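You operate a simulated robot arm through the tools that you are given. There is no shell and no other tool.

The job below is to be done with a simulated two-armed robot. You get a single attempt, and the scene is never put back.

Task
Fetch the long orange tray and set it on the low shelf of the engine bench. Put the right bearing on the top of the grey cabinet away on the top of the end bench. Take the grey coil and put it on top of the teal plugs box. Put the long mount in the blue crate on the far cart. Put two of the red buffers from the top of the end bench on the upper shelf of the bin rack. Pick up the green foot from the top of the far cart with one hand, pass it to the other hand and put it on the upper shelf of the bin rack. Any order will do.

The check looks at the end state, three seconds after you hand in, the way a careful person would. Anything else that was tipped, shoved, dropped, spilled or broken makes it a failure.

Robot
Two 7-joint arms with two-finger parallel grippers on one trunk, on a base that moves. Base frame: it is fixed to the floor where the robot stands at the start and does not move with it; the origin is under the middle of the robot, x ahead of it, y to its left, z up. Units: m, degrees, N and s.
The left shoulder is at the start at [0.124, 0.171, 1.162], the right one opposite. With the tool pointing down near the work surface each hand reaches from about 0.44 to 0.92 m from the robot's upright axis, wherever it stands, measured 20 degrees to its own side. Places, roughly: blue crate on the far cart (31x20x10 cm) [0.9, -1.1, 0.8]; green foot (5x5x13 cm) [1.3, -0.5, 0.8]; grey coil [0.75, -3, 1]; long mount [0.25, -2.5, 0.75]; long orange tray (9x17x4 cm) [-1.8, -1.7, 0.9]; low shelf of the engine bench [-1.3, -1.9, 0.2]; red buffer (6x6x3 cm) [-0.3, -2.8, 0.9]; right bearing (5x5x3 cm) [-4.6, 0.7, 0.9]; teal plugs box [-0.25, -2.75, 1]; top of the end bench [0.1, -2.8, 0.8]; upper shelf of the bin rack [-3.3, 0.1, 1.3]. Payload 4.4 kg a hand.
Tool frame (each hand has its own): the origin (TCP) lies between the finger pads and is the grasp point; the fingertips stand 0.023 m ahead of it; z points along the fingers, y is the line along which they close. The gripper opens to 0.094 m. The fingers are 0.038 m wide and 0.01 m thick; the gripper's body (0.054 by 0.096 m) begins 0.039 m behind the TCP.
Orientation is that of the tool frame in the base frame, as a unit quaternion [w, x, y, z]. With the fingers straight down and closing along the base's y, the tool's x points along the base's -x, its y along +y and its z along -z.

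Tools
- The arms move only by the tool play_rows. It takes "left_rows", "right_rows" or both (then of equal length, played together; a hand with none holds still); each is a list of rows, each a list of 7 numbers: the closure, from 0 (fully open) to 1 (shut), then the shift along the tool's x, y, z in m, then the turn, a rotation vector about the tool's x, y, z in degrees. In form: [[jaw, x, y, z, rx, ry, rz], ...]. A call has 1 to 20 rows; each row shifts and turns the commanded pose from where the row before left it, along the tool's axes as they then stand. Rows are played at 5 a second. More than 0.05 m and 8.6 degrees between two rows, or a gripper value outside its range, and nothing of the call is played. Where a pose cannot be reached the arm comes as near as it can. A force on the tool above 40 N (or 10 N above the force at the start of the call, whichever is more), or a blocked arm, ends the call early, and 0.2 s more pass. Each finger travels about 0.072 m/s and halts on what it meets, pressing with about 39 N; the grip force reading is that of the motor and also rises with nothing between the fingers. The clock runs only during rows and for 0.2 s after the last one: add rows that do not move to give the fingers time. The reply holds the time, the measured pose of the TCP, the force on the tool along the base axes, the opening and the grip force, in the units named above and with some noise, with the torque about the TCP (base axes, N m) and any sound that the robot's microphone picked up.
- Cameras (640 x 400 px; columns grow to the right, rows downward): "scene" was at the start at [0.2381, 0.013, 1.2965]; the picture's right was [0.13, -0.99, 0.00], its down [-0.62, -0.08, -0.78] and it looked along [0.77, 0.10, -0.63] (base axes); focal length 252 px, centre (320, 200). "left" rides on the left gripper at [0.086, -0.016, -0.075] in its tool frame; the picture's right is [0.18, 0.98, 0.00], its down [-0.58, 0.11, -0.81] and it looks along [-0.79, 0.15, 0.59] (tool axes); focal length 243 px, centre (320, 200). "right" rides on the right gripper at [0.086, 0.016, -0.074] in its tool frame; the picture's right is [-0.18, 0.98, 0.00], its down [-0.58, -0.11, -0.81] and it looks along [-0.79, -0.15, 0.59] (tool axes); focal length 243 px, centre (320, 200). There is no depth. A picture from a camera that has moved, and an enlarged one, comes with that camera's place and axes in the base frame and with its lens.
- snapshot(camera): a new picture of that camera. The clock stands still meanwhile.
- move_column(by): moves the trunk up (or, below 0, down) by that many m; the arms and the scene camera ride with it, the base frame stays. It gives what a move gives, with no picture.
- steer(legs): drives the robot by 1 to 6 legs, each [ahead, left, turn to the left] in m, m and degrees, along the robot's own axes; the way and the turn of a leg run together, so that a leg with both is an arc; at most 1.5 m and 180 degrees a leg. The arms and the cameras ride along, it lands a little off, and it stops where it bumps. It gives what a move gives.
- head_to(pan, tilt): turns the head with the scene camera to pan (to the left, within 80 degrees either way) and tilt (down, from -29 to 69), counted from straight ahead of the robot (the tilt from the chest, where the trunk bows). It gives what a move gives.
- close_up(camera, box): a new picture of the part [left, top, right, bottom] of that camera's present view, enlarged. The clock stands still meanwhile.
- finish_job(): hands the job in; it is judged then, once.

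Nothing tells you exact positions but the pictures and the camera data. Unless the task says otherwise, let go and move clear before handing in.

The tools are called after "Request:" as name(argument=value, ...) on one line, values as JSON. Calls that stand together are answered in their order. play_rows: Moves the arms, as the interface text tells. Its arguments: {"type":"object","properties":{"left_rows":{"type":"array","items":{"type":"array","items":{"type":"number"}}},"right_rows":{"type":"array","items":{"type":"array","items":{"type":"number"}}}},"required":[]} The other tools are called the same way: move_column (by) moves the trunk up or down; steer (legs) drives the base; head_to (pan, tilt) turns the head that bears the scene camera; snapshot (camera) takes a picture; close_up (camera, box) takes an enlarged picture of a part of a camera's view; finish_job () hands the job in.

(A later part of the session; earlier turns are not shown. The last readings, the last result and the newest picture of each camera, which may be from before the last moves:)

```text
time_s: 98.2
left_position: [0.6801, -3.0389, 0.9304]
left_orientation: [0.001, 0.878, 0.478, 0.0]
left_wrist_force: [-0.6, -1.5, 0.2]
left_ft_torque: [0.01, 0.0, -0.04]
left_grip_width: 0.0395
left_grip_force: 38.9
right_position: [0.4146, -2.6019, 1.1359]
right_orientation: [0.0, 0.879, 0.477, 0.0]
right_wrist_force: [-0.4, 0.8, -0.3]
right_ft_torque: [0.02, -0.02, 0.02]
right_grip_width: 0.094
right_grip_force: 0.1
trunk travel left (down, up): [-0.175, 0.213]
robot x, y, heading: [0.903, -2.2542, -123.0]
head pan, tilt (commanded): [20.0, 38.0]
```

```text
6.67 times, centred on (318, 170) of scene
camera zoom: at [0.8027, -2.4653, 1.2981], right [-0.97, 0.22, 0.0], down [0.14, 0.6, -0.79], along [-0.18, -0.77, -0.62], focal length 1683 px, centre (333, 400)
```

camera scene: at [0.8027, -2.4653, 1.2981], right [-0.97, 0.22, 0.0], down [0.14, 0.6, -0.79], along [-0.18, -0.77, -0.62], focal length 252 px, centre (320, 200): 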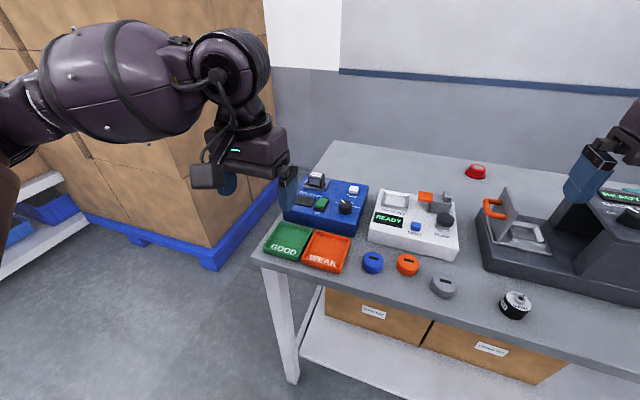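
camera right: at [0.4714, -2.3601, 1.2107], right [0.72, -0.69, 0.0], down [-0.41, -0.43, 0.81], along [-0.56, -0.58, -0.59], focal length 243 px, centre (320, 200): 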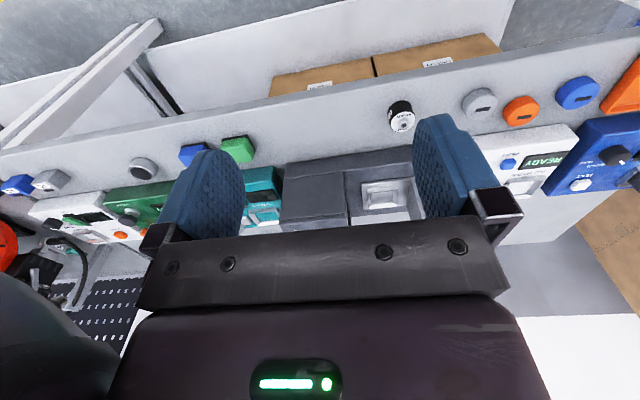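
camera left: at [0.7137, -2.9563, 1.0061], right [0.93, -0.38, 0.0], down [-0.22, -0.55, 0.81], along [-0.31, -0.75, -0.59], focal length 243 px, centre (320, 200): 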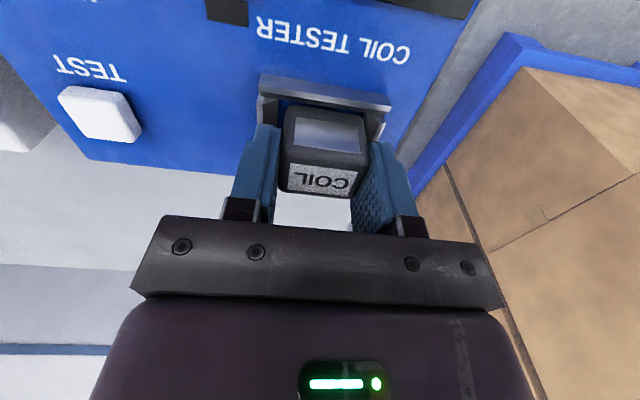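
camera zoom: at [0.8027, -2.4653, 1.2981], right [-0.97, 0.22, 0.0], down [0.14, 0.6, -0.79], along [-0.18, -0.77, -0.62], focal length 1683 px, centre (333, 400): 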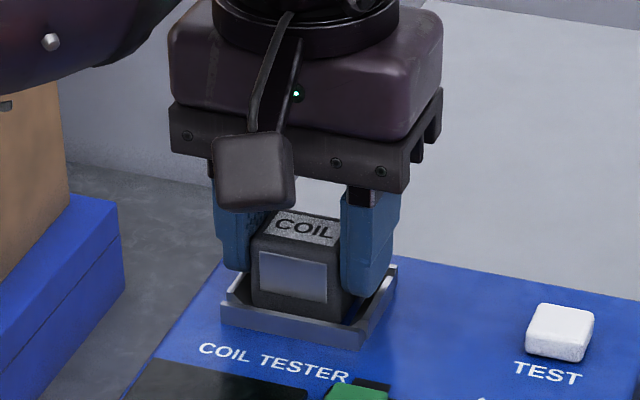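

Gripped (0.0395). Lifting slowly.

Request:
play_rows(left_rows=[[0.95, 0, 0, -0.005, 0, 0, 0], [0.95, 0, 0, -0.01, 0, 0, 0], [0.95, 0, 0, -0.01, 0, 0, 0], [0.95, 0, 0, -0.01, 0, 0, 0], [0.95, 0, 0, -0.015, 0, 0, 0], [0.95, 0, 0, -0.015, 0, 0, 0], [0.95, 0, 0, 0, 0, 0, 0]])

Request:
snapshot(camera="left")

Request:
close_up(camera="scene", box=[238, 110, 398, 210])

```text
time_s: 99.8
left_position: [0.6819, -3.0386, 0.9943]
left_orientation: [0.0, 0.879, 0.478, 0.001]
left_wrist_force: [0.8, 0.5, -1.8]
left_ft_torque: [-0.03, -0.02, 0.02]
left_grip_width: 0.0394
left_grip_force: 39.2
right_position: [0.4143, -2.6036, 1.1362]
right_orientation: [0.0, 0.879, 0.477, -0.001]
right_wrist_force: [-0.2, 0.0, -0.1]
right_ft_torque: [-0.01, 0.04, 0.0]
right_grip_width: 0.0941
right_grip_force: 0.0
trunk travel left (down, up): [-0.175, 0.213]
robot x, y, heading: [0.9062, -2.2542, -123.0]
head pan, tilt (commanded): [20.0, 38.0]
```

```text
taken
camera left: at [0.7134, -2.9562, 1.0701], right [0.93, -0.38, 0.0], down [-0.22, -0.55, 0.81], along [-0.31, -0.75, -0.59], focal length 243 px, centre (320, 200)
```

left: 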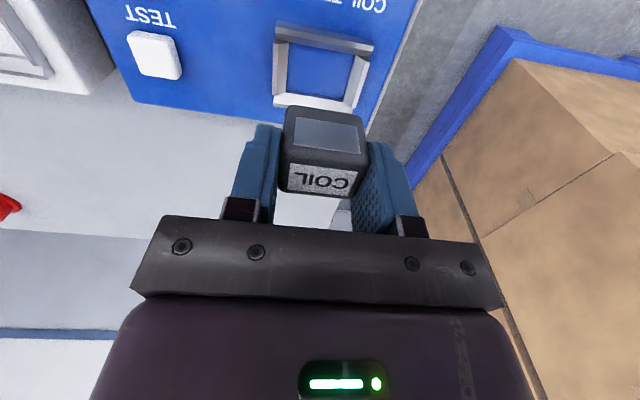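

```text
4.00 times, centred on (318, 160) of scene
camera zoom: at [0.8026, -2.4657, 1.2979], right [-0.97, 0.22, 0.0], down [0.14, 0.6, -0.79], along [-0.18, -0.77, -0.62], focal length 1010 px, centre (328, 360)
```

zoom: 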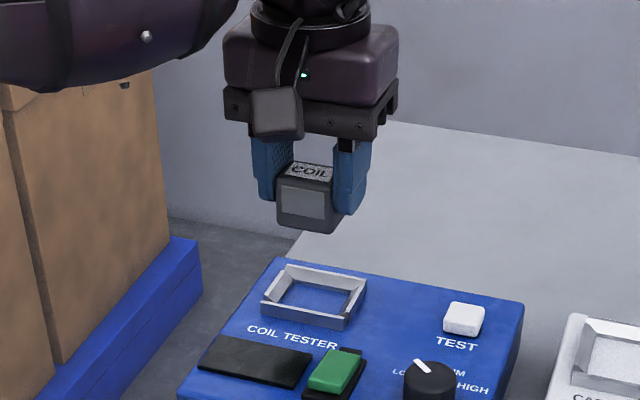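

The coil is out of the nest. Raising it and retracting.

Request:
play_rows(left_rows=[[0.95, 0, 0, -0.03, 0, 0, 0], [0.95, 0, 0, -0.03, 0, 0, 0], [0.95, 0, 0, -0.03, 0, 0, 0], [0.95, 0, 0, -0.03, 0, 0, 0], [0.95, 0.035, 0, 0, 0, 0, 0], [0.95, 0.035, 0, 0, 0, 0, 0], [0.95, 0.035, 0, 0, 0, 0, 0], [0.95, 0.035, 0, 0, 0, 0, 0], [0.95, 0.035, 0, 0, 0, 0, 0], [0.95, 0.035, 0, 0, 0, 0, 0], [0.95, 0.035, 0, 0, 0, 0, 0], [0.95, 0.035, 0, 0, 0, 0, 0]])

Request:
head_to(pan=-25, tilt=30)

Request:
snapshot(camera="scene")

```text
time_s: 102.4
left_position: [0.8336, -2.8031, 1.1148]
left_orientation: [0.001, 0.879, 0.477, -0.001]
left_wrist_force: [-0.6, 0.6, -1.8]
left_ft_torque: [-0.01, 0.01, 0.02]
left_grip_width: 0.0392
left_grip_force: 38.5
right_position: [0.4138, -2.6018, 1.1384]
right_orientation: [0.001, 0.879, 0.477, 0.0]
right_wrist_force: [0.0, 0.0, 0.0]
right_ft_torque: [0.0, -0.01, 0.01]
right_grip_width: 0.0942
right_grip_force: 0.1
trunk travel left (down, up): [-0.175, 0.213]
robot x, y, heading: [0.907, -2.2502, -123.2]
head pan, tilt (commanded): [20.0, 38.0]
```

```text
time_s: 103.5
left_position: [0.8326, -2.8033, 1.1141]
left_orientation: [0.0, 0.878, 0.478, 0.001]
left_wrist_force: [0.1, -0.5, -0.8]
left_ft_torque: [0.0, -0.03, 0.0]
left_grip_width: 0.0395
left_grip_force: 38.7
right_position: [0.4142, -2.6013, 1.1364]
right_orientation: [0.0, 0.879, 0.477, 0.0]
right_wrist_force: [-0.8, 0.1, 0.3]
right_ft_torque: [0.05, -0.01, 0.01]
right_grip_width: 0.0939
right_grip_force: 0.1
trunk travel left (down, up): [-0.175, 0.213]
robot x, y, heading: [0.9086, -2.2585, -123.0]
head pan, tilt (commanded): [-25.0, 30.0]
```

```text
taken
camera scene: at [0.7455, -2.4294, 1.3104], right [-0.53, 0.85, 0.0], down [0.42, 0.27, -0.87], along [-0.73, -0.46, -0.5], focal length 252 px, centre (320, 200)
```

scene: 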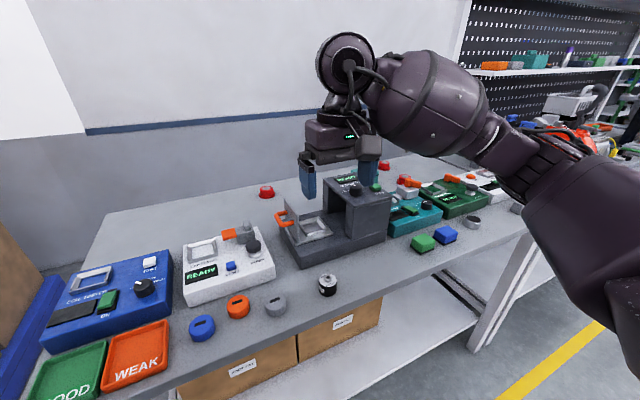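

The nest is empty and the coil is held. I'll retract the right hand a little, then slide along the bench to stand in front of the teal plugs box.

Request:
play_rows(right_rows=[[0, 0.04, 0, 0, 0, 0, 0], [0, 0.04, 0, 0, 0, 0, 0], [0, 0, 0, 0, 0, 0, 0]])

Request:
steer(legs=[[0, -0.78, 0]])

Request:
head_to(pan=0, tilt=35)

Request:
snapshot(camera="scene")

Request:
snapshot(camera="left")

```text
time_s: 104.3
left_position: [0.8327, -2.8043, 1.1132]
left_orientation: [0.0, 0.879, 0.478, 0.0]
left_wrist_force: [-0.3, -0.4, -1.0]
left_ft_torque: [-0.03, -0.04, -0.02]
left_grip_width: 0.0394
left_grip_force: 39.0
right_position: [0.4571, -2.5353, 1.1349]
right_orientation: [0.0, 0.879, 0.477, 0.001]
right_wrist_force: [-0.2, -0.2, -0.2]
right_ft_torque: [0.0, -0.02, 0.0]
right_grip_width: 0.094
right_grip_force: 0.1
trunk travel left (down, up): [-0.175, 0.213]
robot x, y, heading: [0.9024, -2.255, -122.7]
head pan, tilt (commanded): [-25.0, 30.0]
```

```text
time_s: 111.5
left_position: [0.1786, -2.3808, 1.1149]
left_orientation: [0.0, 0.879, 0.477, 0.0]
left_wrist_force: [0.8, -0.1, -0.6]
left_ft_torque: [0.02, 0.01, -0.03]
left_grip_width: 0.0397
left_grip_force: 39.1
right_position: [-0.1966, -2.112, 1.1354]
right_orientation: [0.0, 0.879, 0.477, -0.001]
right_wrist_force: [-0.3, 0.0, -0.3]
right_ft_torque: [0.03, -0.02, -0.02]
right_grip_width: 0.0941
right_grip_force: 0.1
trunk travel left (down, up): [-0.175, 0.213]
robot x, y, heading: [0.2544, -1.8303, -122.8]
head pan, tilt (commanded): [-25.0, 30.0]
```

```text
time_s: 112.4
left_position: [0.1783, -2.3807, 1.1152]
left_orientation: [0.0, 0.879, 0.477, 0.0]
left_wrist_force: [0.1, 0.2, -2.1]
left_ft_torque: [0.02, 0.04, 0.01]
left_grip_width: 0.0394
left_grip_force: 38.6
right_position: [-0.198, -2.1124, 1.1358]
right_orientation: [0.0, 0.879, 0.477, 0.0]
right_wrist_force: [0.1, -0.1, 0.4]
right_ft_torque: [-0.01, 0.02, 0.01]
right_grip_width: 0.094
right_grip_force: 0.1
trunk travel left (down, up): [-0.175, 0.213]
robot x, y, heading: [0.2486, -1.8335, -123.0]
head pan, tilt (commanded): [0.0, 35.0]
```

```text
taken
camera scene: at [0.1205, -2.0311, 1.3026], right [-0.84, 0.55, 0.0], down [0.31, 0.48, -0.82], along [-0.45, -0.69, -0.57], focal length 252 px, centre (320, 200)
```

scene: 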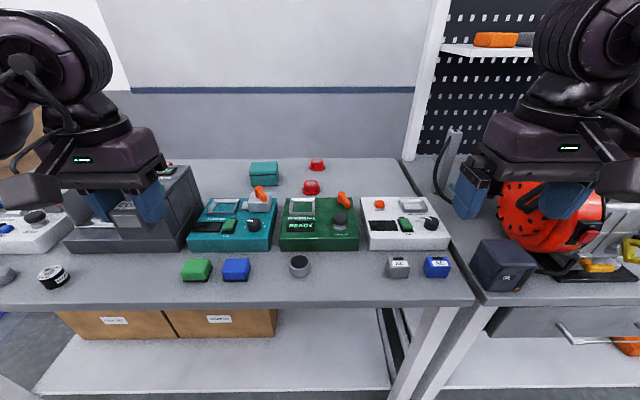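

```text
taken
camera left: at [0.212, -2.297, 1.19], right [0.92, -0.38, 0.0], down [-0.23, -0.55, 0.81], along [-0.31, -0.75, -0.59], focal length 243 px, centre (320, 200)
```

left: 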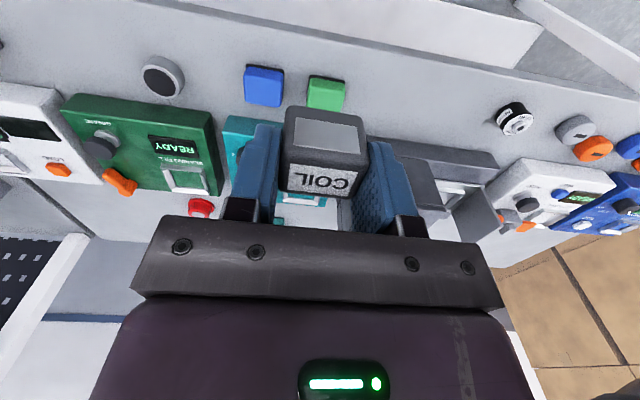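

Request:
close_up(camera="scene", box=[230, 145, 358, 225])

```text
5.00 times, centred on (294, 185) of scene
camera zoom: at [0.1205, -2.0311, 1.3026], right [-0.84, 0.55, 0.0], down [0.31, 0.48, -0.82], along [-0.45, -0.69, -0.57], focal length 1262 px, centre (450, 275)
```

zoom: 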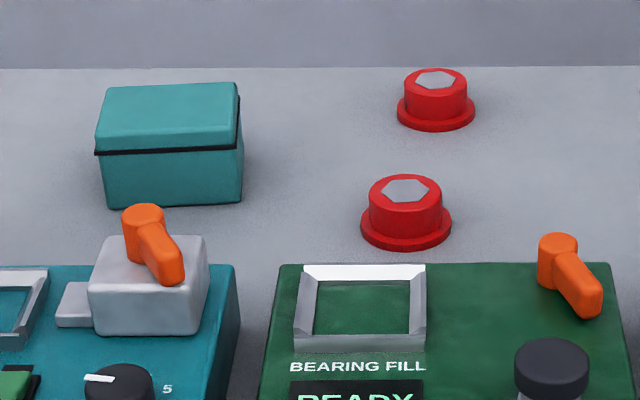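

Teal box top centre ≈ (-0.137, -2.771), z≈0.905. I need about 0.2 m closer; driving ahead carefully.

Request:
steer(legs=[[0.2, 0, 0]])

Request:
snapshot(camera="scene")

Request:
snapshot(camera="left")

```text
time_s: 114.0
left_position: [0.0698, -2.5487, 1.1143]
left_orientation: [0.0, 0.879, 0.477, 0.0]
left_wrist_force: [-0.3, -0.3, -1.6]
left_ft_torque: [0.01, -0.01, -0.04]
left_grip_width: 0.0393
left_grip_force: 38.8
right_position: [-0.3054, -2.2812, 1.1358]
right_orientation: [0.0, 0.879, 0.477, 0.0]
right_wrist_force: [-0.6, 0.3, -0.6]
right_ft_torque: [0.03, 0.0, 0.0]
right_grip_width: 0.0941
right_grip_force: 0.0
trunk travel left (down, up): [-0.175, 0.213]
robot x, y, heading: [0.1434, -1.9958, -123.0]
head pan, tilt (commanded): [0.0, 35.0]
```

```text
taken
camera scene: at [0.0114, -2.1999, 1.3026], right [-0.84, 0.54, 0.0], down [0.31, 0.48, -0.82], along [-0.45, -0.69, -0.57], focal length 252 px, centre (320, 200)
```

scene: 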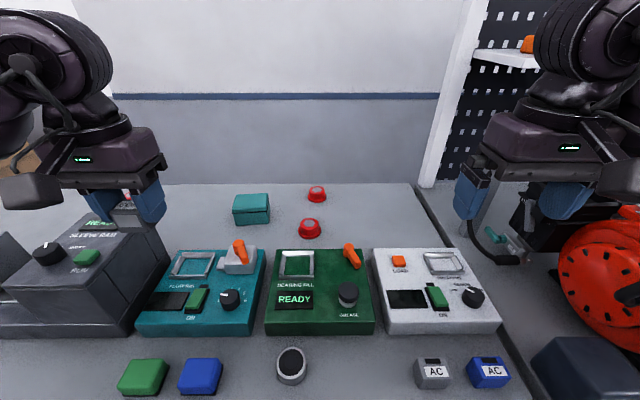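

```text
taken
camera left: at [0.1031, -2.4656, 1.19], right [0.93, -0.38, 0.0], down [-0.22, -0.55, 0.81], along [-0.31, -0.75, -0.59], focal length 243 px, centre (320, 200)
```

left: 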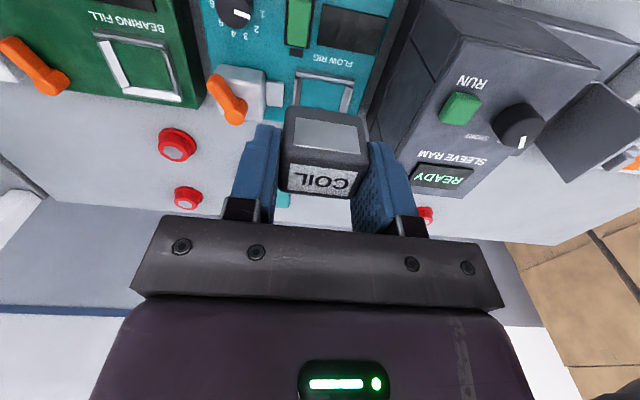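

Request:
close_up(camera="scene", box=[220, 175, 348, 255])

Request:
snapshot(camera="right")

```text
5.00 times, centred on (284, 215) of scene
camera zoom: at [0.0114, -2.1999, 1.3026], right [-0.84, 0.54, 0.0], down [0.31, 0.48, -0.82], along [-0.45, -0.69, -0.57], focal length 1262 px, centre (500, 125)
```

zoom: 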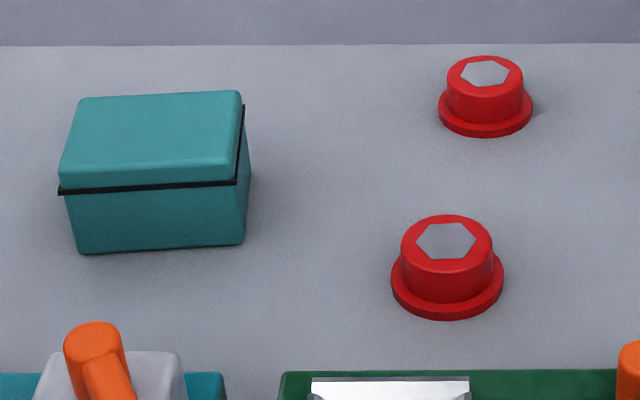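

```text
taken
camera right: at [-0.2465, -2.2176, 1.2104], right [0.72, -0.69, 0.0], down [-0.41, -0.43, 0.81], along [-0.56, -0.58, -0.59], focal length 243 px, centre (320, 200)
```

right: 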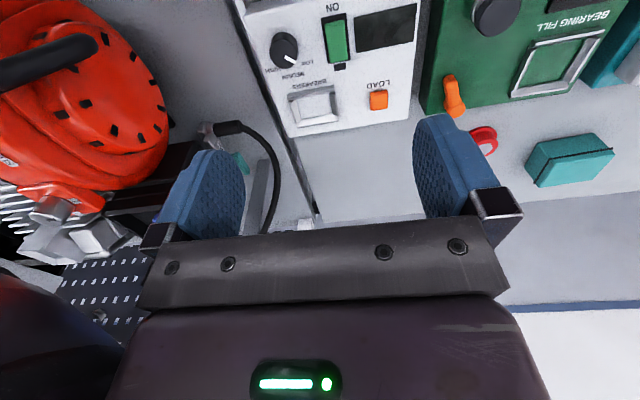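

Request:
close_up(camera="right", box=[480, 100, 640, 200])

```text
4.00 times, centred on (560, 150) of right
camera zoom: at [-0.2465, -2.2176, 1.2104], right [0.72, -0.69, 0.0], down [-0.41, -0.43, 0.81], along [-0.56, -0.58, -0.59], focal length 970 px, centre (-640, 400)
```

zoom: 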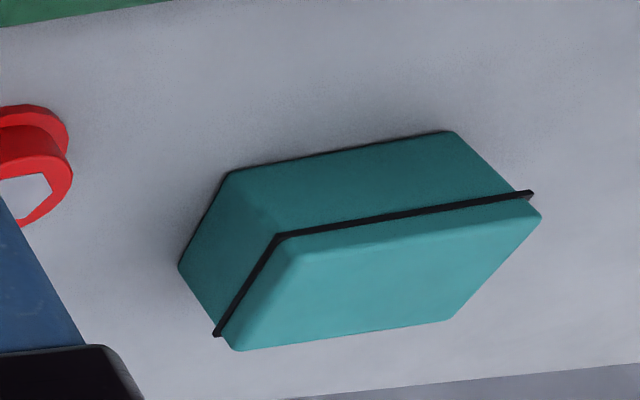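

Box top centre triangulates to (-0.137, -2.773, 0.907). Moving the coil above it.

Request:
play_rows(left_rows=[[0.95, -0.0375, -0.0065, 0, 0, 0, 0], [0.95, -0.0375, -0.0065, 0, 0, 0, 0], [0.95, -0.0375, -0.0065, 0, 0, 0, 0], [0.95, -0.0375, -0.0065, 0, 0, 0, 0], [0.95, -0.0375, -0.0065, 0, 0, 0, 0], [0.95, -0.0375, -0.0065, 0, 0, 0, 0], [0.95, -0.0375, -0.0065, 0, 0, 0, 0], [0.95, -0.0375, -0.0065, 0, 0, 0, 0], [0.95, 0, 0, 0.03, 0, 0, 0], [0.95, 0, 0, 0.03, 0, 0, 0], [0.95, 0, 0, 0.03, 0, 0, 0], [0.95, 0, 0, 0, 0, 0, 0]])

Request:
snapshot(camera="left")

Request:
close_up(camera="scene", box=[190, 130, 350, 230])

Request:
snapshot(camera="right")

```text
time_s: 116.6
left_position: [-0.137, -2.7721, 1.0262]
left_orientation: [0.0, 0.879, 0.477, -0.001]
left_wrist_force: [0.2, -0.5, -1.1]
left_ft_torque: [0.03, -0.01, 0.0]
left_grip_width: 0.0396
left_grip_force: 38.8
right_position: [-0.3059, -2.2793, 1.1356]
right_orientation: [0.0, 0.879, 0.477, 0.001]
right_wrist_force: [0.3, -0.4, -0.6]
right_ft_torque: [-0.02, 0.0, -0.01]
right_grip_width: 0.094
right_grip_force: 0.0
trunk travel left (down, up): [-0.175, 0.213]
robot x, y, heading: [0.1398, -1.9972, -122.9]
head pan, tilt (commanded): [0.0, 35.0]
```

```text
taken
camera left: at [-0.1032, -2.6891, 1.1009], right [0.93, -0.38, 0.0], down [-0.22, -0.55, 0.81], along [-0.31, -0.75, -0.59], focal length 243 px, centre (320, 200)
```

left: 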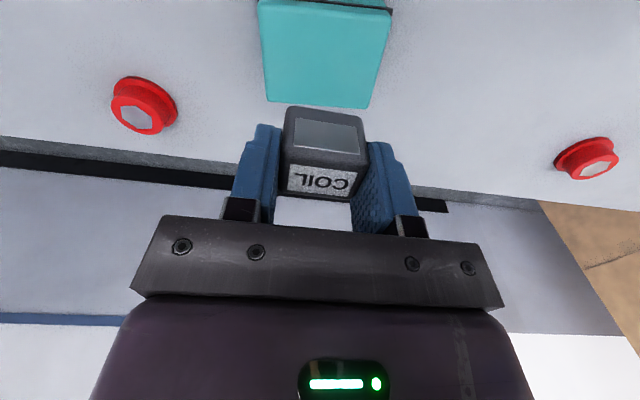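

```text
4.00 times, centred on (270, 180) of scene
camera zoom: at [0.0118, -2.1989, 1.3028], right [-0.84, 0.54, 0.0], down [0.31, 0.48, -0.82], along [-0.45, -0.69, -0.57], focal length 1010 px, centre (520, 280)
```

zoom: 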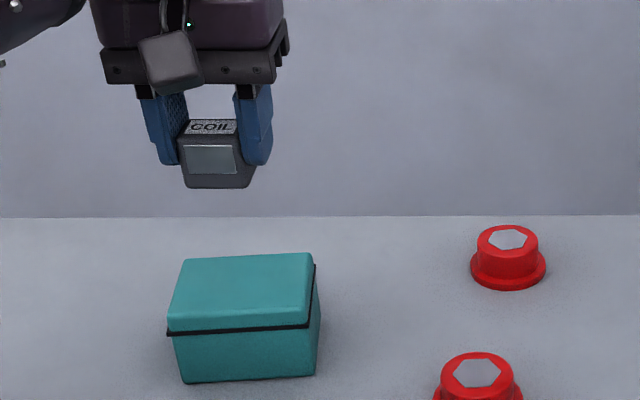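

```text
taken
camera right: at [-0.2461, -2.2167, 1.2108], right [0.72, -0.69, 0.0], down [-0.41, -0.43, 0.81], along [-0.56, -0.58, -0.59], focal length 243 px, centre (320, 200)
```

right: 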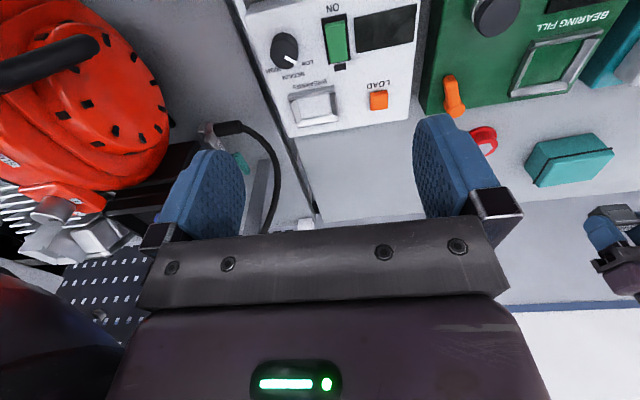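

The box centre and coil line up. Lowering onto the box.

Request:
play_rows(left_rows=[[0.95, 0.004, 0, 0.03, 0, 0, 0], [0.95, 0, 0, 0.03, 0, 0, 0], [0.95, 0, 0, 0.012, 0, 0, 0], [0.95, 0, 0, 0, 0, 0, 0]])

Request:
close_up(camera="scene", box=[190, 150, 318, 230])

Request:
snapshot(camera="left")

```text
time_s: 117.6
left_position: [-0.1338, -2.7691, 0.9521]
left_orientation: [0.0, 0.879, 0.477, 0.0]
left_wrist_force: [0.3, 0.3, -1.3]
left_ft_torque: [-0.02, 0.0, -0.01]
left_grip_width: 0.0395
left_grip_force: 40.0
right_position: [-0.3055, -2.2805, 1.1348]
right_orientation: [0.0, 0.879, 0.477, 0.0]
right_wrist_force: [0.0, 0.0, 0.6]
right_ft_torque: [-0.01, 0.0, 0.01]
right_grip_width: 0.0941
right_grip_force: 0.1
trunk travel left (down, up): [-0.175, 0.213]
robot x, y, heading: [0.1432, -1.9974, -123.0]
head pan, tilt (commanded): [0.0, 35.0]
```

```text
5.00 times, centred on (254, 190) of scene
camera zoom: at [0.0117, -2.1993, 1.3027], right [-0.84, 0.54, 0.0], down [0.31, 0.48, -0.82], along [-0.45, -0.69, -0.57], focal length 1262 px, centre (650, 250)
```

zoom: 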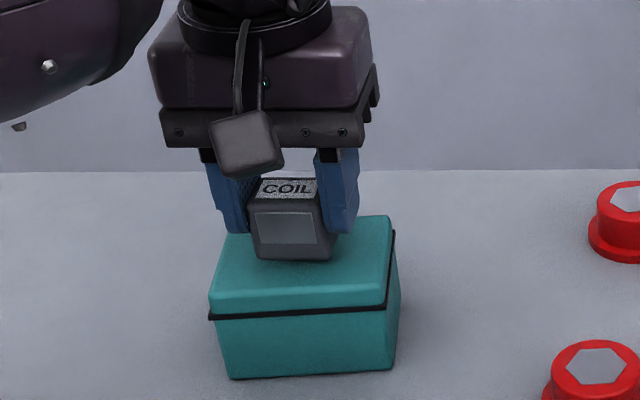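

```text
taken
camera left: at [-0.1012, -2.6856, 1.0283], right [0.93, -0.38, 0.0], down [-0.22, -0.55, 0.81], along [-0.31, -0.75, -0.59], focal length 243 px, centre (320, 200)
```

left: 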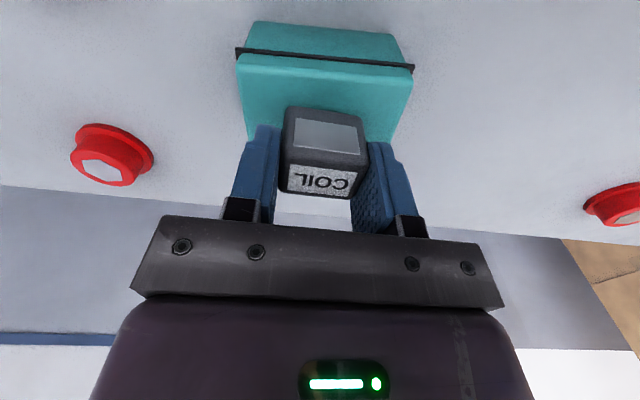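

Request:
play_rows(left_rows=[[0.95, 0, 0, 0.004, 0, 0, 0], [0.95, 0, 0, 0.003, 0, 0, 0], [0.95, 0, 0, 0.002, 0, 0, 0], [0.95, 0, 0, 0, 0, 0, 0]])

```text
time_s: 118.6
left_position: [-0.1339, -2.7677, 0.9438]
left_orientation: [0.001, 0.878, 0.478, 0.0]
left_wrist_force: [0.7, -0.4, 4.7]
left_ft_torque: [-0.01, -0.04, -0.04]
left_grip_width: 0.0397
left_grip_force: 39.0
right_position: [-0.3049, -2.2801, 1.1366]
right_orientation: [0.0, 0.878, 0.478, -0.001]
right_wrist_force: [0.5, 0.2, -0.8]
right_ft_torque: [0.02, 0.04, 0.02]
right_grip_width: 0.0942
right_grip_force: 0.2
trunk travel left (down, up): [-0.175, 0.213]
robot x, y, heading: [0.1424, -2.0038, -123.1]
head pan, tilt (commanded): [0.0, 35.0]
```

Light contact (≈6 N). Releasing slowly and backing straight up.

Request:
play_rows(left_rows=[[0.7, 0, 0, -0.001, 0, 0, 0], [0.55, 0, 0, 0, 0, 0, 0], [0.45, 0, 0, 0, 0, 0, 0], [0.3, 0, 0, 0, 0, 0, 0], [0.3, 0, 0, 0, 0, 0, 0], [0.3, 0, 0, -0.02, 0, 0, 0], [0.3, 0, 0, -0.04, 0, 0, 0], [0.3, 0, 0, -0.04, 0, 0, 0], [0.3, 0, 0, -0.04, 0, 0, 0], [0.3, 0, 0, -0.03, 0, 0, 0]])

Request:
close_up(camera="scene", box=[190, 150, 350, 250])

Request:
snapshot(camera="left")

```text
time_s: 120.8
left_position: [-0.132, -2.7668, 1.1156]
left_orientation: [0.0, 0.878, 0.478, 0.0]
left_wrist_force: [1.3, 0.5, 0.4]
left_ft_torque: [-0.03, 0.01, 0.0]
left_grip_width: 0.0656
left_grip_force: 0.0
right_position: [-0.3062, -2.2796, 1.1355]
right_orientation: [0.001, 0.879, 0.477, -0.001]
right_wrist_force: [0.3, -0.3, 0.3]
right_ft_torque: [-0.02, 0.0, -0.01]
right_grip_width: 0.0938
right_grip_force: 0.2
trunk travel left (down, up): [-0.175, 0.213]
robot x, y, heading: [0.1433, -1.9973, -123.0]
head pan, tilt (commanded): [0.0, 35.0]
```

```text
4.00 times, centred on (270, 200) of scene
camera zoom: at [0.0119, -2.1987, 1.3028], right [-0.84, 0.54, 0.0], down [0.31, 0.48, -0.82], along [-0.45, -0.69, -0.57], focal length 1010 px, centre (520, 200)
```

zoom: 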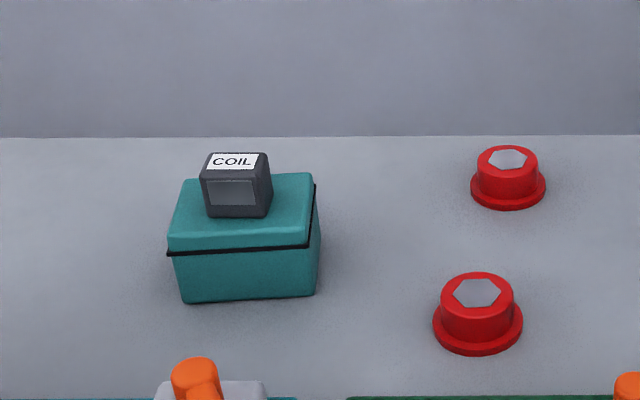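

```text
taken
camera left: at [-0.1002, -2.6846, 1.1916], right [0.93, -0.38, 0.0], down [-0.22, -0.55, 0.81], along [-0.31, -0.75, -0.59], focal length 243 px, centre (320, 200)
```

left: 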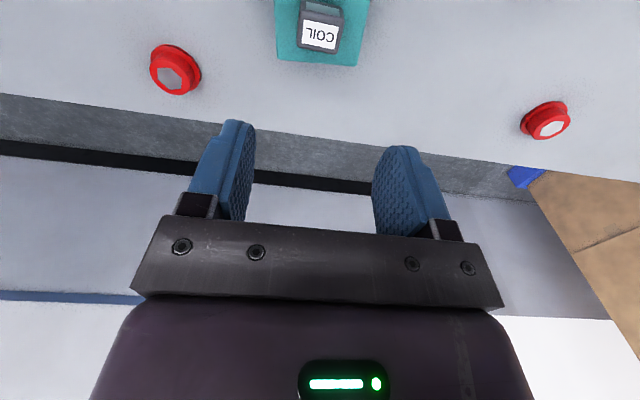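

The coil rests on the teal box. Before picking the buffers I want to see the bin rack, so I retract the left hand, back off and turn toward it.

Request:
play_rows(left_rows=[[0, 0.04, 0.006, 0, 0, 0, 0], [0, 0.04, 0.006, 0, 0, 0, 0], [0, 0.04, 0.006, 0, 0, 0, 0], [0, 0.04, 0.006, 0, 0, 0, 0], [0, 0.04, 0.006, 0, 0, 0, 0], [0, 0.04, 0.006, 0, 0, 0, 0], [0, 0.04, 0.006, 0, 0, 0, 0], [0, 0.04, 0, 0, 0, 0, 0]])

Request:
steer(legs=[[-0.5, 0, 0], [0, 0, -90]])

Request:
head_to(pan=0, tilt=10)

Request:
snapshot(camera="scene")

```text
time_s: 122.6
left_position: [0.0747, -2.5216, 1.1143]
left_orientation: [0.001, 0.878, 0.478, 0.0]
left_wrist_force: [0.2, 0.1, 0.0]
left_ft_torque: [-0.02, -0.01, -0.01]
left_grip_width: 0.0938
left_grip_force: 0.0
right_position: [-0.3047, -2.2798, 1.1364]
right_orientation: [0.001, 0.879, 0.478, -0.001]
right_wrist_force: [0.1, -0.6, 0.5]
right_ft_torque: [-0.01, -0.02, 0.01]
right_grip_width: 0.0942
right_grip_force: 0.0
trunk travel left (down, up): [-0.175, 0.213]
robot x, y, heading: [0.1399, -1.9992, -123.0]
head pan, tilt (commanded): [0.0, 35.0]
```

```text
time_s: 129.4
left_position: [-0.1075, -1.5038, 1.1144]
left_orientation: [0.001, 0.957, -0.291, -0.001]
left_wrist_force: [0.3, 0.7, -0.9]
left_ft_torque: [0.01, 0.03, 0.0]
left_grip_width: 0.0939
left_grip_force: 0.1
right_position: [0.1425, -1.1268, 1.1372]
right_orientation: [-0.001, 0.956, -0.292, 0.0]
right_wrist_force: [-0.9, -1.0, -0.5]
right_ft_torque: [-0.03, 0.01, 0.0]
right_grip_width: 0.094
right_grip_force: 0.0
trunk travel left (down, up): [-0.175, 0.213]
robot x, y, heading: [0.4161, -1.5801, 146.1]
head pan, tilt (commanded): [0.0, 35.0]
```

```text
time_s: 130.3
left_position: [-0.107, -1.5037, 1.115]
left_orientation: [0.0, 0.957, -0.291, 0.0]
left_wrist_force: [-0.1, -0.2, -0.4]
left_ft_torque: [0.02, 0.0, -0.01]
left_grip_width: 0.0939
left_grip_force: 0.0
right_position: [0.1423, -1.1269, 1.1362]
right_orientation: [0.0, 0.956, -0.293, 0.0]
right_wrist_force: [0.0, -0.3, -0.1]
right_ft_torque: [-0.02, -0.02, 0.01]
right_grip_width: 0.0942
right_grip_force: 0.1
trunk travel left (down, up): [-0.175, 0.213]
robot x, y, heading: [0.411, -1.5788, 145.9]
head pan, tilt (commanded): [0.0, 10.0]
```

```text
taken
camera scene: at [0.2119, -1.4405, 1.3427], right [0.56, 0.83, 0.0], down [0.14, -0.1, -0.98], along [-0.82, 0.55, -0.17], focal length 252 px, centre (320, 200)
```

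scene: 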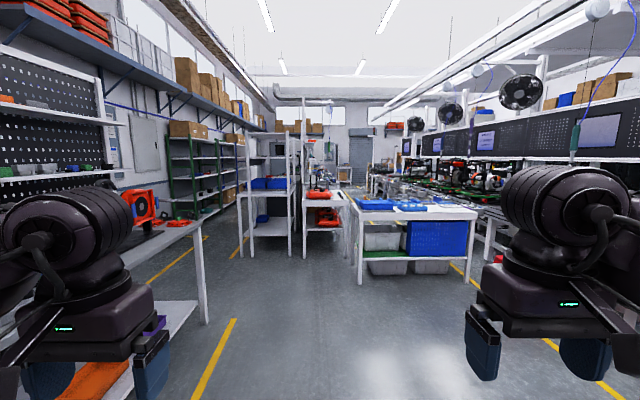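

Request:
close_up(camera="scene", box=[200, 110, 360, 270])

Request:
close_up(camera="scene", box=[320, 120, 480, 220])

Request:
close_up(camera="scene", box=[40, 150, 240, 275])

```text
2.50 times, centred on (280, 190) of scene
camera zoom: at [0.2119, -1.4405, 1.3427], right [0.56, 0.83, 0.0], down [0.14, -0.1, -0.98], along [-0.82, 0.55, -0.17], focal length 631 px, centre (420, 225)
```

zoom: 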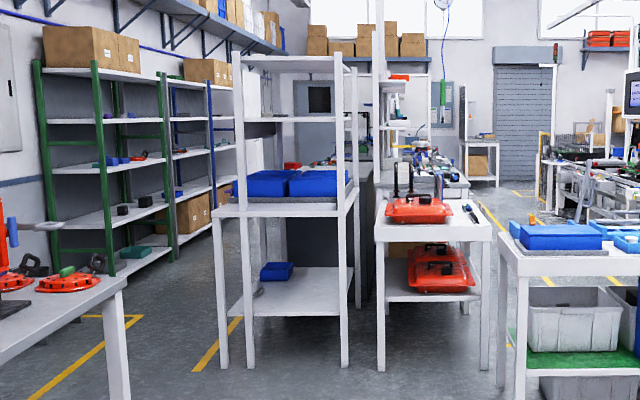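

```text
4.00 times, centred on (400, 170) of scene
camera zoom: at [0.2119, -1.4405, 1.3427], right [0.56, 0.83, 0.0], down [0.14, -0.1, -0.98], along [-0.82, 0.55, -0.17], focal length 1010 px, centre (0, 320)
```

zoom: 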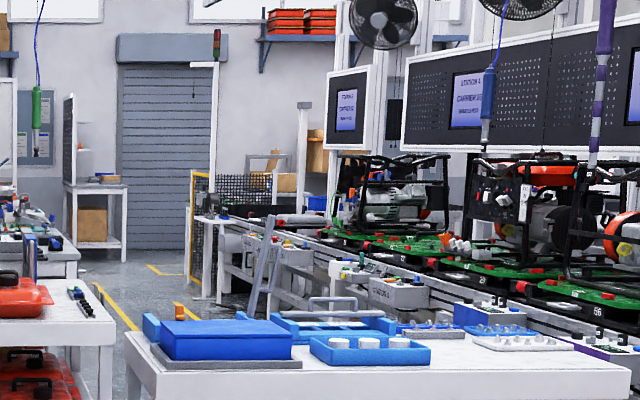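

```text
3.20 times, centred on (140, 212) of scene
camera zoom: at [0.2119, -1.4405, 1.3427], right [0.56, 0.83, 0.0], down [0.14, -0.1, -0.98], along [-0.82, 0.55, -0.17], focal length 808 px, centre (896, 160)
```

zoom: 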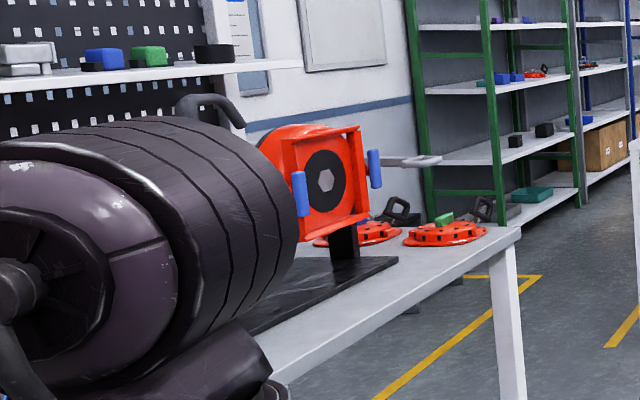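

I see the bin rack (white, with blue bins): its upper shelf is at about eye level with a top plate ~0.3 m above it, so I'll need a tilted tool there. The grey cabinet is behind it. I'll drive down the aisle and look at the engine bench in passing.

Request:
steer(legs=[[1.2, 0, 1.5]])

Request:
head_to(pan=65, tilt=20)

Request:
snapshot(camera="scene")

Request:
snapshot(camera="left")

```text
time_s: 136.4
left_position: [-1.1124, -0.8475, 1.1148]
left_orientation: [0.0, 0.959, -0.283, 0.0]
left_wrist_force: [0.8, 1.0, 0.0]
left_ft_torque: [0.05, 0.02, -0.04]
left_grip_width: 0.094
left_grip_force: 0.1
right_position: [-0.8706, -0.4656, 1.1357]
right_orientation: [0.001, 0.959, -0.284, 0.0]
right_wrist_force: [1.0, 0.0, -0.1]
right_ft_torque: [0.0, 0.03, -0.03]
right_grip_width: 0.094
right_grip_force: 0.0
trunk travel left (down, up): [-0.175, 0.213]
robot x, y, heading: [-0.5924, -0.9123, 147.1]
head pan, tilt (commanded): [0.0, 10.0]
```

```text
time_s: 137.8
left_position: [-1.1131, -0.8479, 1.1151]
left_orientation: [0.0, 0.959, -0.284, 0.0]
left_wrist_force: [0.4, 0.0, 0.1]
left_ft_torque: [0.0, 0.04, 0.0]
left_grip_width: 0.0941
left_grip_force: 0.0
right_position: [-0.8704, -0.4658, 1.1361]
right_orientation: [-0.001, 0.959, -0.285, 0.0]
right_wrist_force: [0.0, 1.1, -0.7]
right_ft_torque: [-0.02, -0.01, -0.03]
right_grip_width: 0.0942
right_grip_force: 0.0
trunk travel left (down, up): [-0.175, 0.213]
robot x, y, heading: [-0.589, -0.9144, 147.1]
head pan, tilt (commanded): [65.0, 20.0]
```

```text
taken
camera scene: at [-0.7961, -0.8788, 1.3265], right [-0.53, 0.85, 0.0], down [0.29, 0.18, -0.94], along [-0.8, -0.5, -0.34], focal length 252 px, centre (320, 200)
```

scene: 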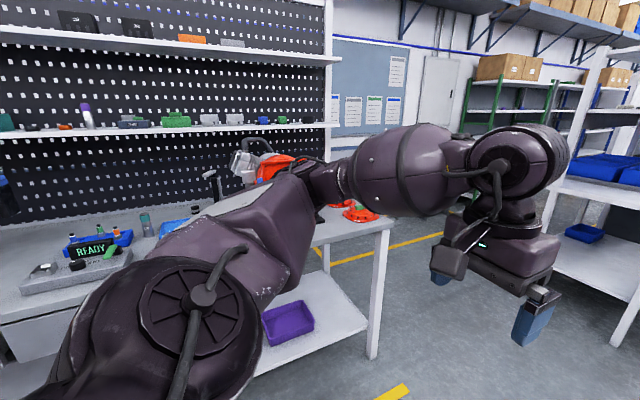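

```text
taken
camera left: at [-1.032, -0.879, 1.19], right [-0.38, -0.92, 0.0], down [-0.55, 0.23, 0.81], along [-0.75, 0.31, -0.59], focal length 243 px, centre (320, 200)
```

left: 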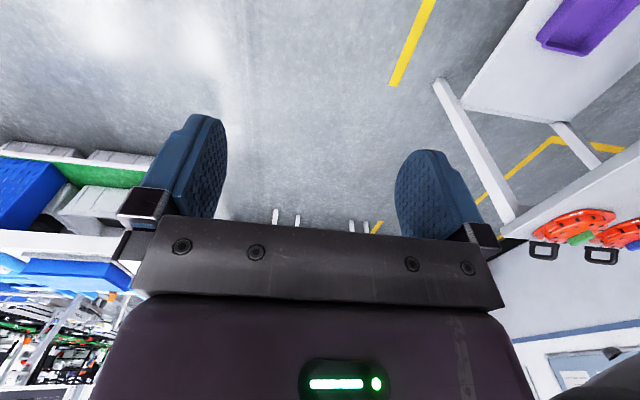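

I'll turn to face the engine bench for a proper look at the tray and low shelf.

Request:
steer(legs=[[0, 0, 90], [0, -0.35, 0]])

Request:
head_to(pan=0, tilt=28)

Request:
snapshot(camera="scene")

Request:
close_up(camera="scene", box=[180, 100, 420, 250])

```text
time_s: 145.3
left_position: [-0.9474, -1.2495, 1.114]
left_orientation: [0.0, 0.877, 0.48, 0.0]
left_wrist_force: [1.5, 0.7, 0.2]
left_ft_torque: [0.0, 0.0, 0.02]
left_grip_width: 0.094
left_grip_force: 0.1
right_position: [-1.3314, -1.0094, 1.136]
right_orientation: [0.0, 0.877, 0.48, 0.0]
right_wrist_force: [0.7, -0.9, -0.7]
right_ft_torque: [-0.02, 0.03, 0.0]
right_grip_width: 0.0941
right_grip_force: 0.0
trunk travel left (down, up): [-0.175, 0.213]
robot x, y, heading: [-0.8853, -0.7269, -122.8]
head pan, tilt (commanded): [65.0, 20.0]
```

```text
time_s: 146.6
left_position: [-0.9487, -1.2495, 1.114]
left_orientation: [-0.001, 0.877, 0.481, 0.0]
left_wrist_force: [0.3, -0.1, -0.1]
left_ft_torque: [0.01, 0.01, -0.01]
left_grip_width: 0.0941
left_grip_force: 0.0
right_position: [-1.3313, -1.0105, 1.1358]
right_orientation: [0.001, 0.877, 0.48, 0.0]
right_wrist_force: [-0.7, 0.4, 0.4]
right_ft_torque: [0.0, 0.04, 0.0]
right_grip_width: 0.0938
right_grip_force: 0.0
trunk travel left (down, up): [-0.175, 0.213]
robot x, y, heading: [-0.8876, -0.7251, -122.5]
head pan, tilt (commanded): [0.0, 28.0]
```

```text
taken
camera scene: at [-1.0157, -0.9298, 1.3136], right [-0.84, 0.54, 0.0], down [0.25, 0.4, -0.88], along [-0.47, -0.74, -0.47], focal length 252 px, centre (320, 200)
```

scene: 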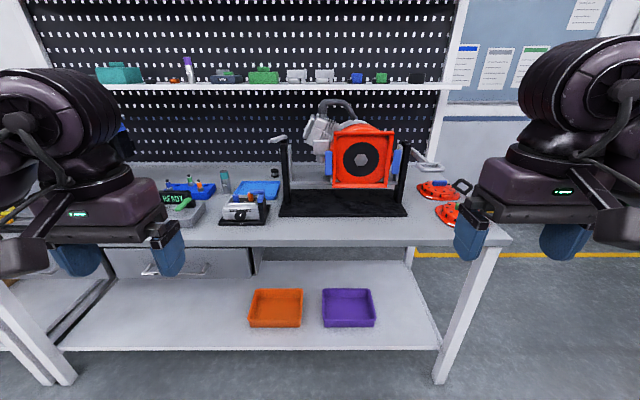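

```text
2.67 times, centred on (300, 175) of scene
camera zoom: at [-1.0157, -0.9298, 1.3136], right [-0.84, 0.54, 0.0], down [0.25, 0.4, -0.88], along [-0.47, -0.74, -0.47], focal length 673 px, centre (373, 267)
```

zoom: 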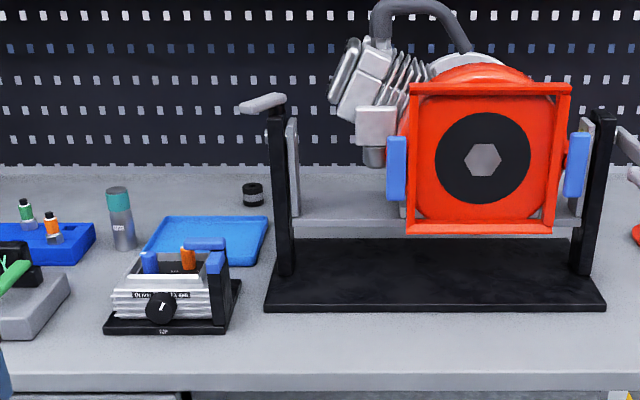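

The long orange tray is not obvious yet: it may be hidden behind the engine stand or a hand. I'll look with the hand cameras and from the side.

Request:
snapshot(camera="right")

Request:
snapshot(camera="left")

Request:
close_up(camera="scene", box=[380, 130, 540, 250])

```text
taken
camera right: at [-1.2718, -0.9466, 1.2105], right [0.73, -0.68, 0.0], down [-0.4, -0.43, 0.81], along [-0.55, -0.59, -0.59], focal length 243 px, centre (320, 200)
```

right: 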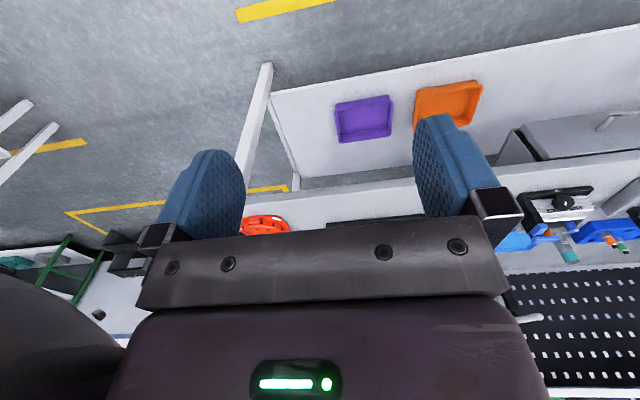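

```text
taken
camera left: at [-0.9159, -1.1663, 1.19], right [0.93, -0.37, 0.0], down [-0.22, -0.55, 0.81], along [-0.3, -0.75, -0.59], focal length 243 px, centre (320, 200)
```

left: 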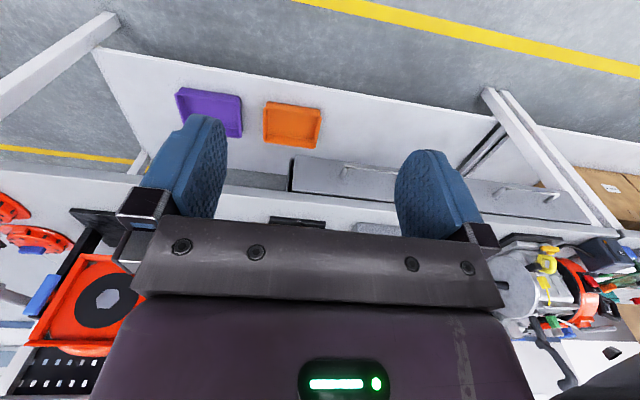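

```text
3.33 times, centred on (460, 190) of scene
camera zoom: at [-1.0157, -0.9298, 1.3136], right [-0.84, 0.54, 0.0], down [0.25, 0.4, -0.88], along [-0.47, -0.74, -0.47], focal length 842 px, centre (-147, 233)
```

zoom: 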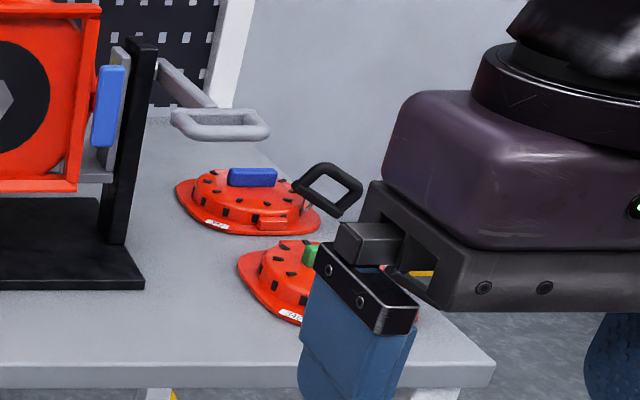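

I'll move toward the bench's right end to look behind the engine stand.

Request:
steer(legs=[[0, -1.15, 0], [0.35, 0, 0]])

Request:
head_to(pan=50, tilt=25)

Request:
snapshot(camera="scene")

Request:
head_to(pan=-45, tilt=15)

Request:
snapshot(camera="scene")

```text
time_s: 158.8
left_position: [-2.1, -0.9241, 1.1138]
left_orientation: [0.001, 0.877, 0.48, 0.001]
left_wrist_force: [0.3, -0.1, -0.3]
left_ft_torque: [0.02, 0.01, -0.01]
left_grip_width: 0.0939
left_grip_force: 0.0
right_position: [-2.4838, -0.6837, 1.1361]
right_orientation: [0.0, 0.877, 0.48, 0.001]
right_wrist_force: [0.8, -0.7, 0.9]
right_ft_torque: [0.0, -0.02, 0.01]
right_grip_width: 0.094
right_grip_force: 0.1
trunk travel left (down, up): [-0.175, 0.213]
robot x, y, heading: [-2.0356, -0.3982, -122.7]
head pan, tilt (commanded): [0.0, 28.0]
```

```text
time_s: 160.0
left_position: [-2.0996, -0.9236, 1.1154]
left_orientation: [0.0, 0.877, 0.48, -0.001]
left_wrist_force: [0.1, -0.1, -0.8]
left_ft_torque: [0.06, -0.01, 0.01]
left_grip_width: 0.094
left_grip_force: 0.1
right_position: [-2.4825, -0.6827, 1.1367]
right_orientation: [0.0, 0.877, 0.481, 0.0]
right_wrist_force: [0.6, -0.4, 0.0]
right_ft_torque: [0.02, 0.02, -0.02]
right_grip_width: 0.0941
right_grip_force: 0.2
trunk travel left (down, up): [-0.175, 0.213]
robot x, y, heading: [-2.0387, -0.3959, -122.5]
head pan, tilt (commanded): [50.0, 25.0]
```

```text
taken
camera scene: at [-2.0909, -0.6152, 1.3184], right [-0.95, -0.3, 0.0], down [-0.13, 0.4, -0.91], along [0.27, -0.87, -0.42], focal length 252 px, centre (320, 200)
```

scene: 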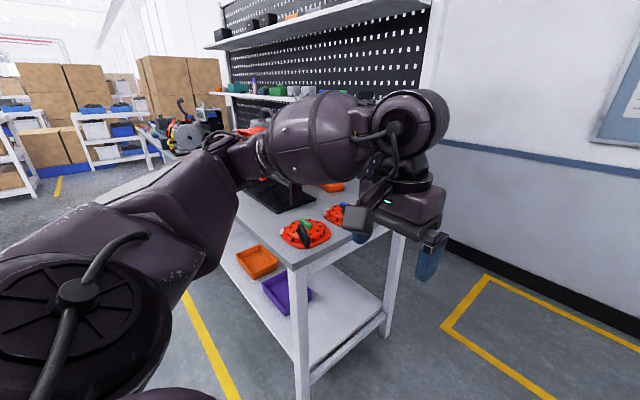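

```text
time_s: 161.7
left_position: [-2.0996, -0.9239, 1.1145]
left_orientation: [0.0, 0.877, 0.481, 0.0]
left_wrist_force: [-0.1, 0.7, -0.5]
left_ft_torque: [0.01, -0.02, 0.0]
left_grip_width: 0.094
left_grip_force: 0.1
right_position: [-2.4824, -0.6836, 1.1363]
right_orientation: [0.0, 0.877, 0.48, 0.0]
right_wrist_force: [0.3, 0.2, 0.6]
right_ft_torque: [-0.03, 0.01, 0.03]
right_grip_width: 0.0938
right_grip_force: 0.0
trunk travel left (down, up): [-0.175, 0.213]
robot x, y, heading: [-2.0358, -0.3992, -122.7]
head pan, tilt (commanded): [-45.0, 15.0]
```

```text
taken
camera scene: at [-2.2095, -0.5473, 1.3346], right [-0.22, 0.98, 0.0], down [0.25, 0.06, -0.97], along [-0.94, -0.21, -0.26], focal length 252 px, centre (320, 200)
```

scene: 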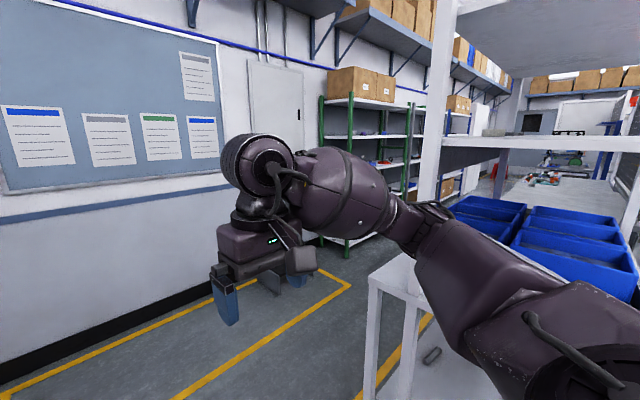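

I can glimpse something orange behind the stand on the bench. Zooming.

Request:
head_to(pan=40, tilt=30)

Request:
close_up(camera="scene", box=[160, 100, 400, 250])

Request:
snapshot(camera="left")

```text
time_s: 163.3
left_position: [-2.1004, -0.9241, 1.1145]
left_orientation: [0.0, 0.877, 0.48, -0.001]
left_wrist_force: [0.1, -0.7, 0.6]
left_ft_torque: [0.02, 0.02, 0.0]
left_grip_width: 0.094
left_grip_force: 0.1
right_position: [-2.483, -0.6839, 1.1365]
right_orientation: [0.0, 0.877, 0.48, 0.001]
right_wrist_force: [-1.0, 0.4, -0.7]
right_ft_torque: [-0.03, -0.04, 0.0]
right_grip_width: 0.0939
right_grip_force: 0.0
trunk travel left (down, up): [-0.175, 0.213]
robot x, y, heading: [-2.0332, -0.3998, -122.7]
head pan, tilt (commanded): [40.0, 30.0]
```

```text
2.67 times, centred on (280, 175) of scene
camera zoom: at [-2.1068, -0.6169, 1.3104], right [-0.99, -0.13, 0.0], down [-0.06, 0.5, -0.87], along [0.11, -0.86, -0.5], focal length 673 px, centre (427, 267)
```

zoom: 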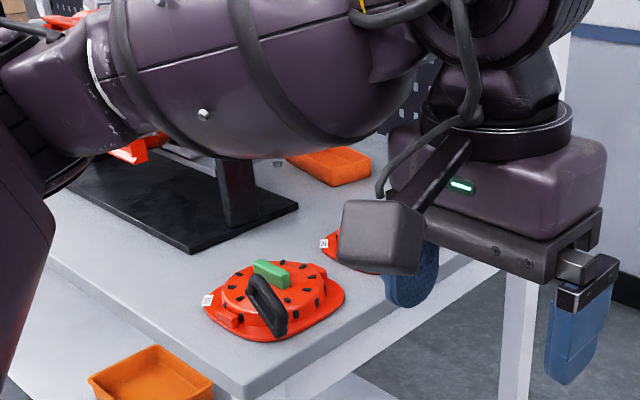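

```text
taken
camera left: at [-2.0677, -0.8406, 1.19], right [0.93, -0.37, 0.0], down [-0.22, -0.55, 0.81], along [-0.3, -0.75, -0.59], focal length 243 px, centre (320, 200)
```

left: 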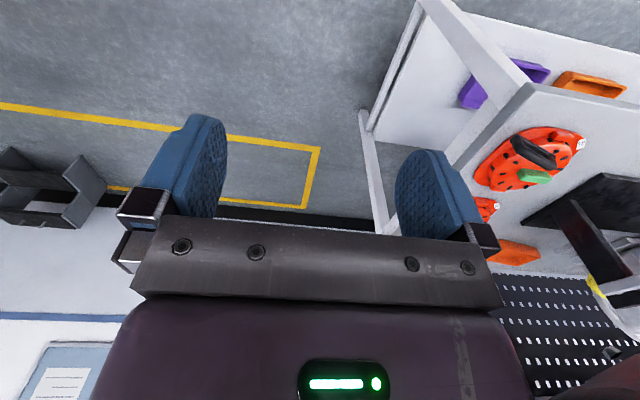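

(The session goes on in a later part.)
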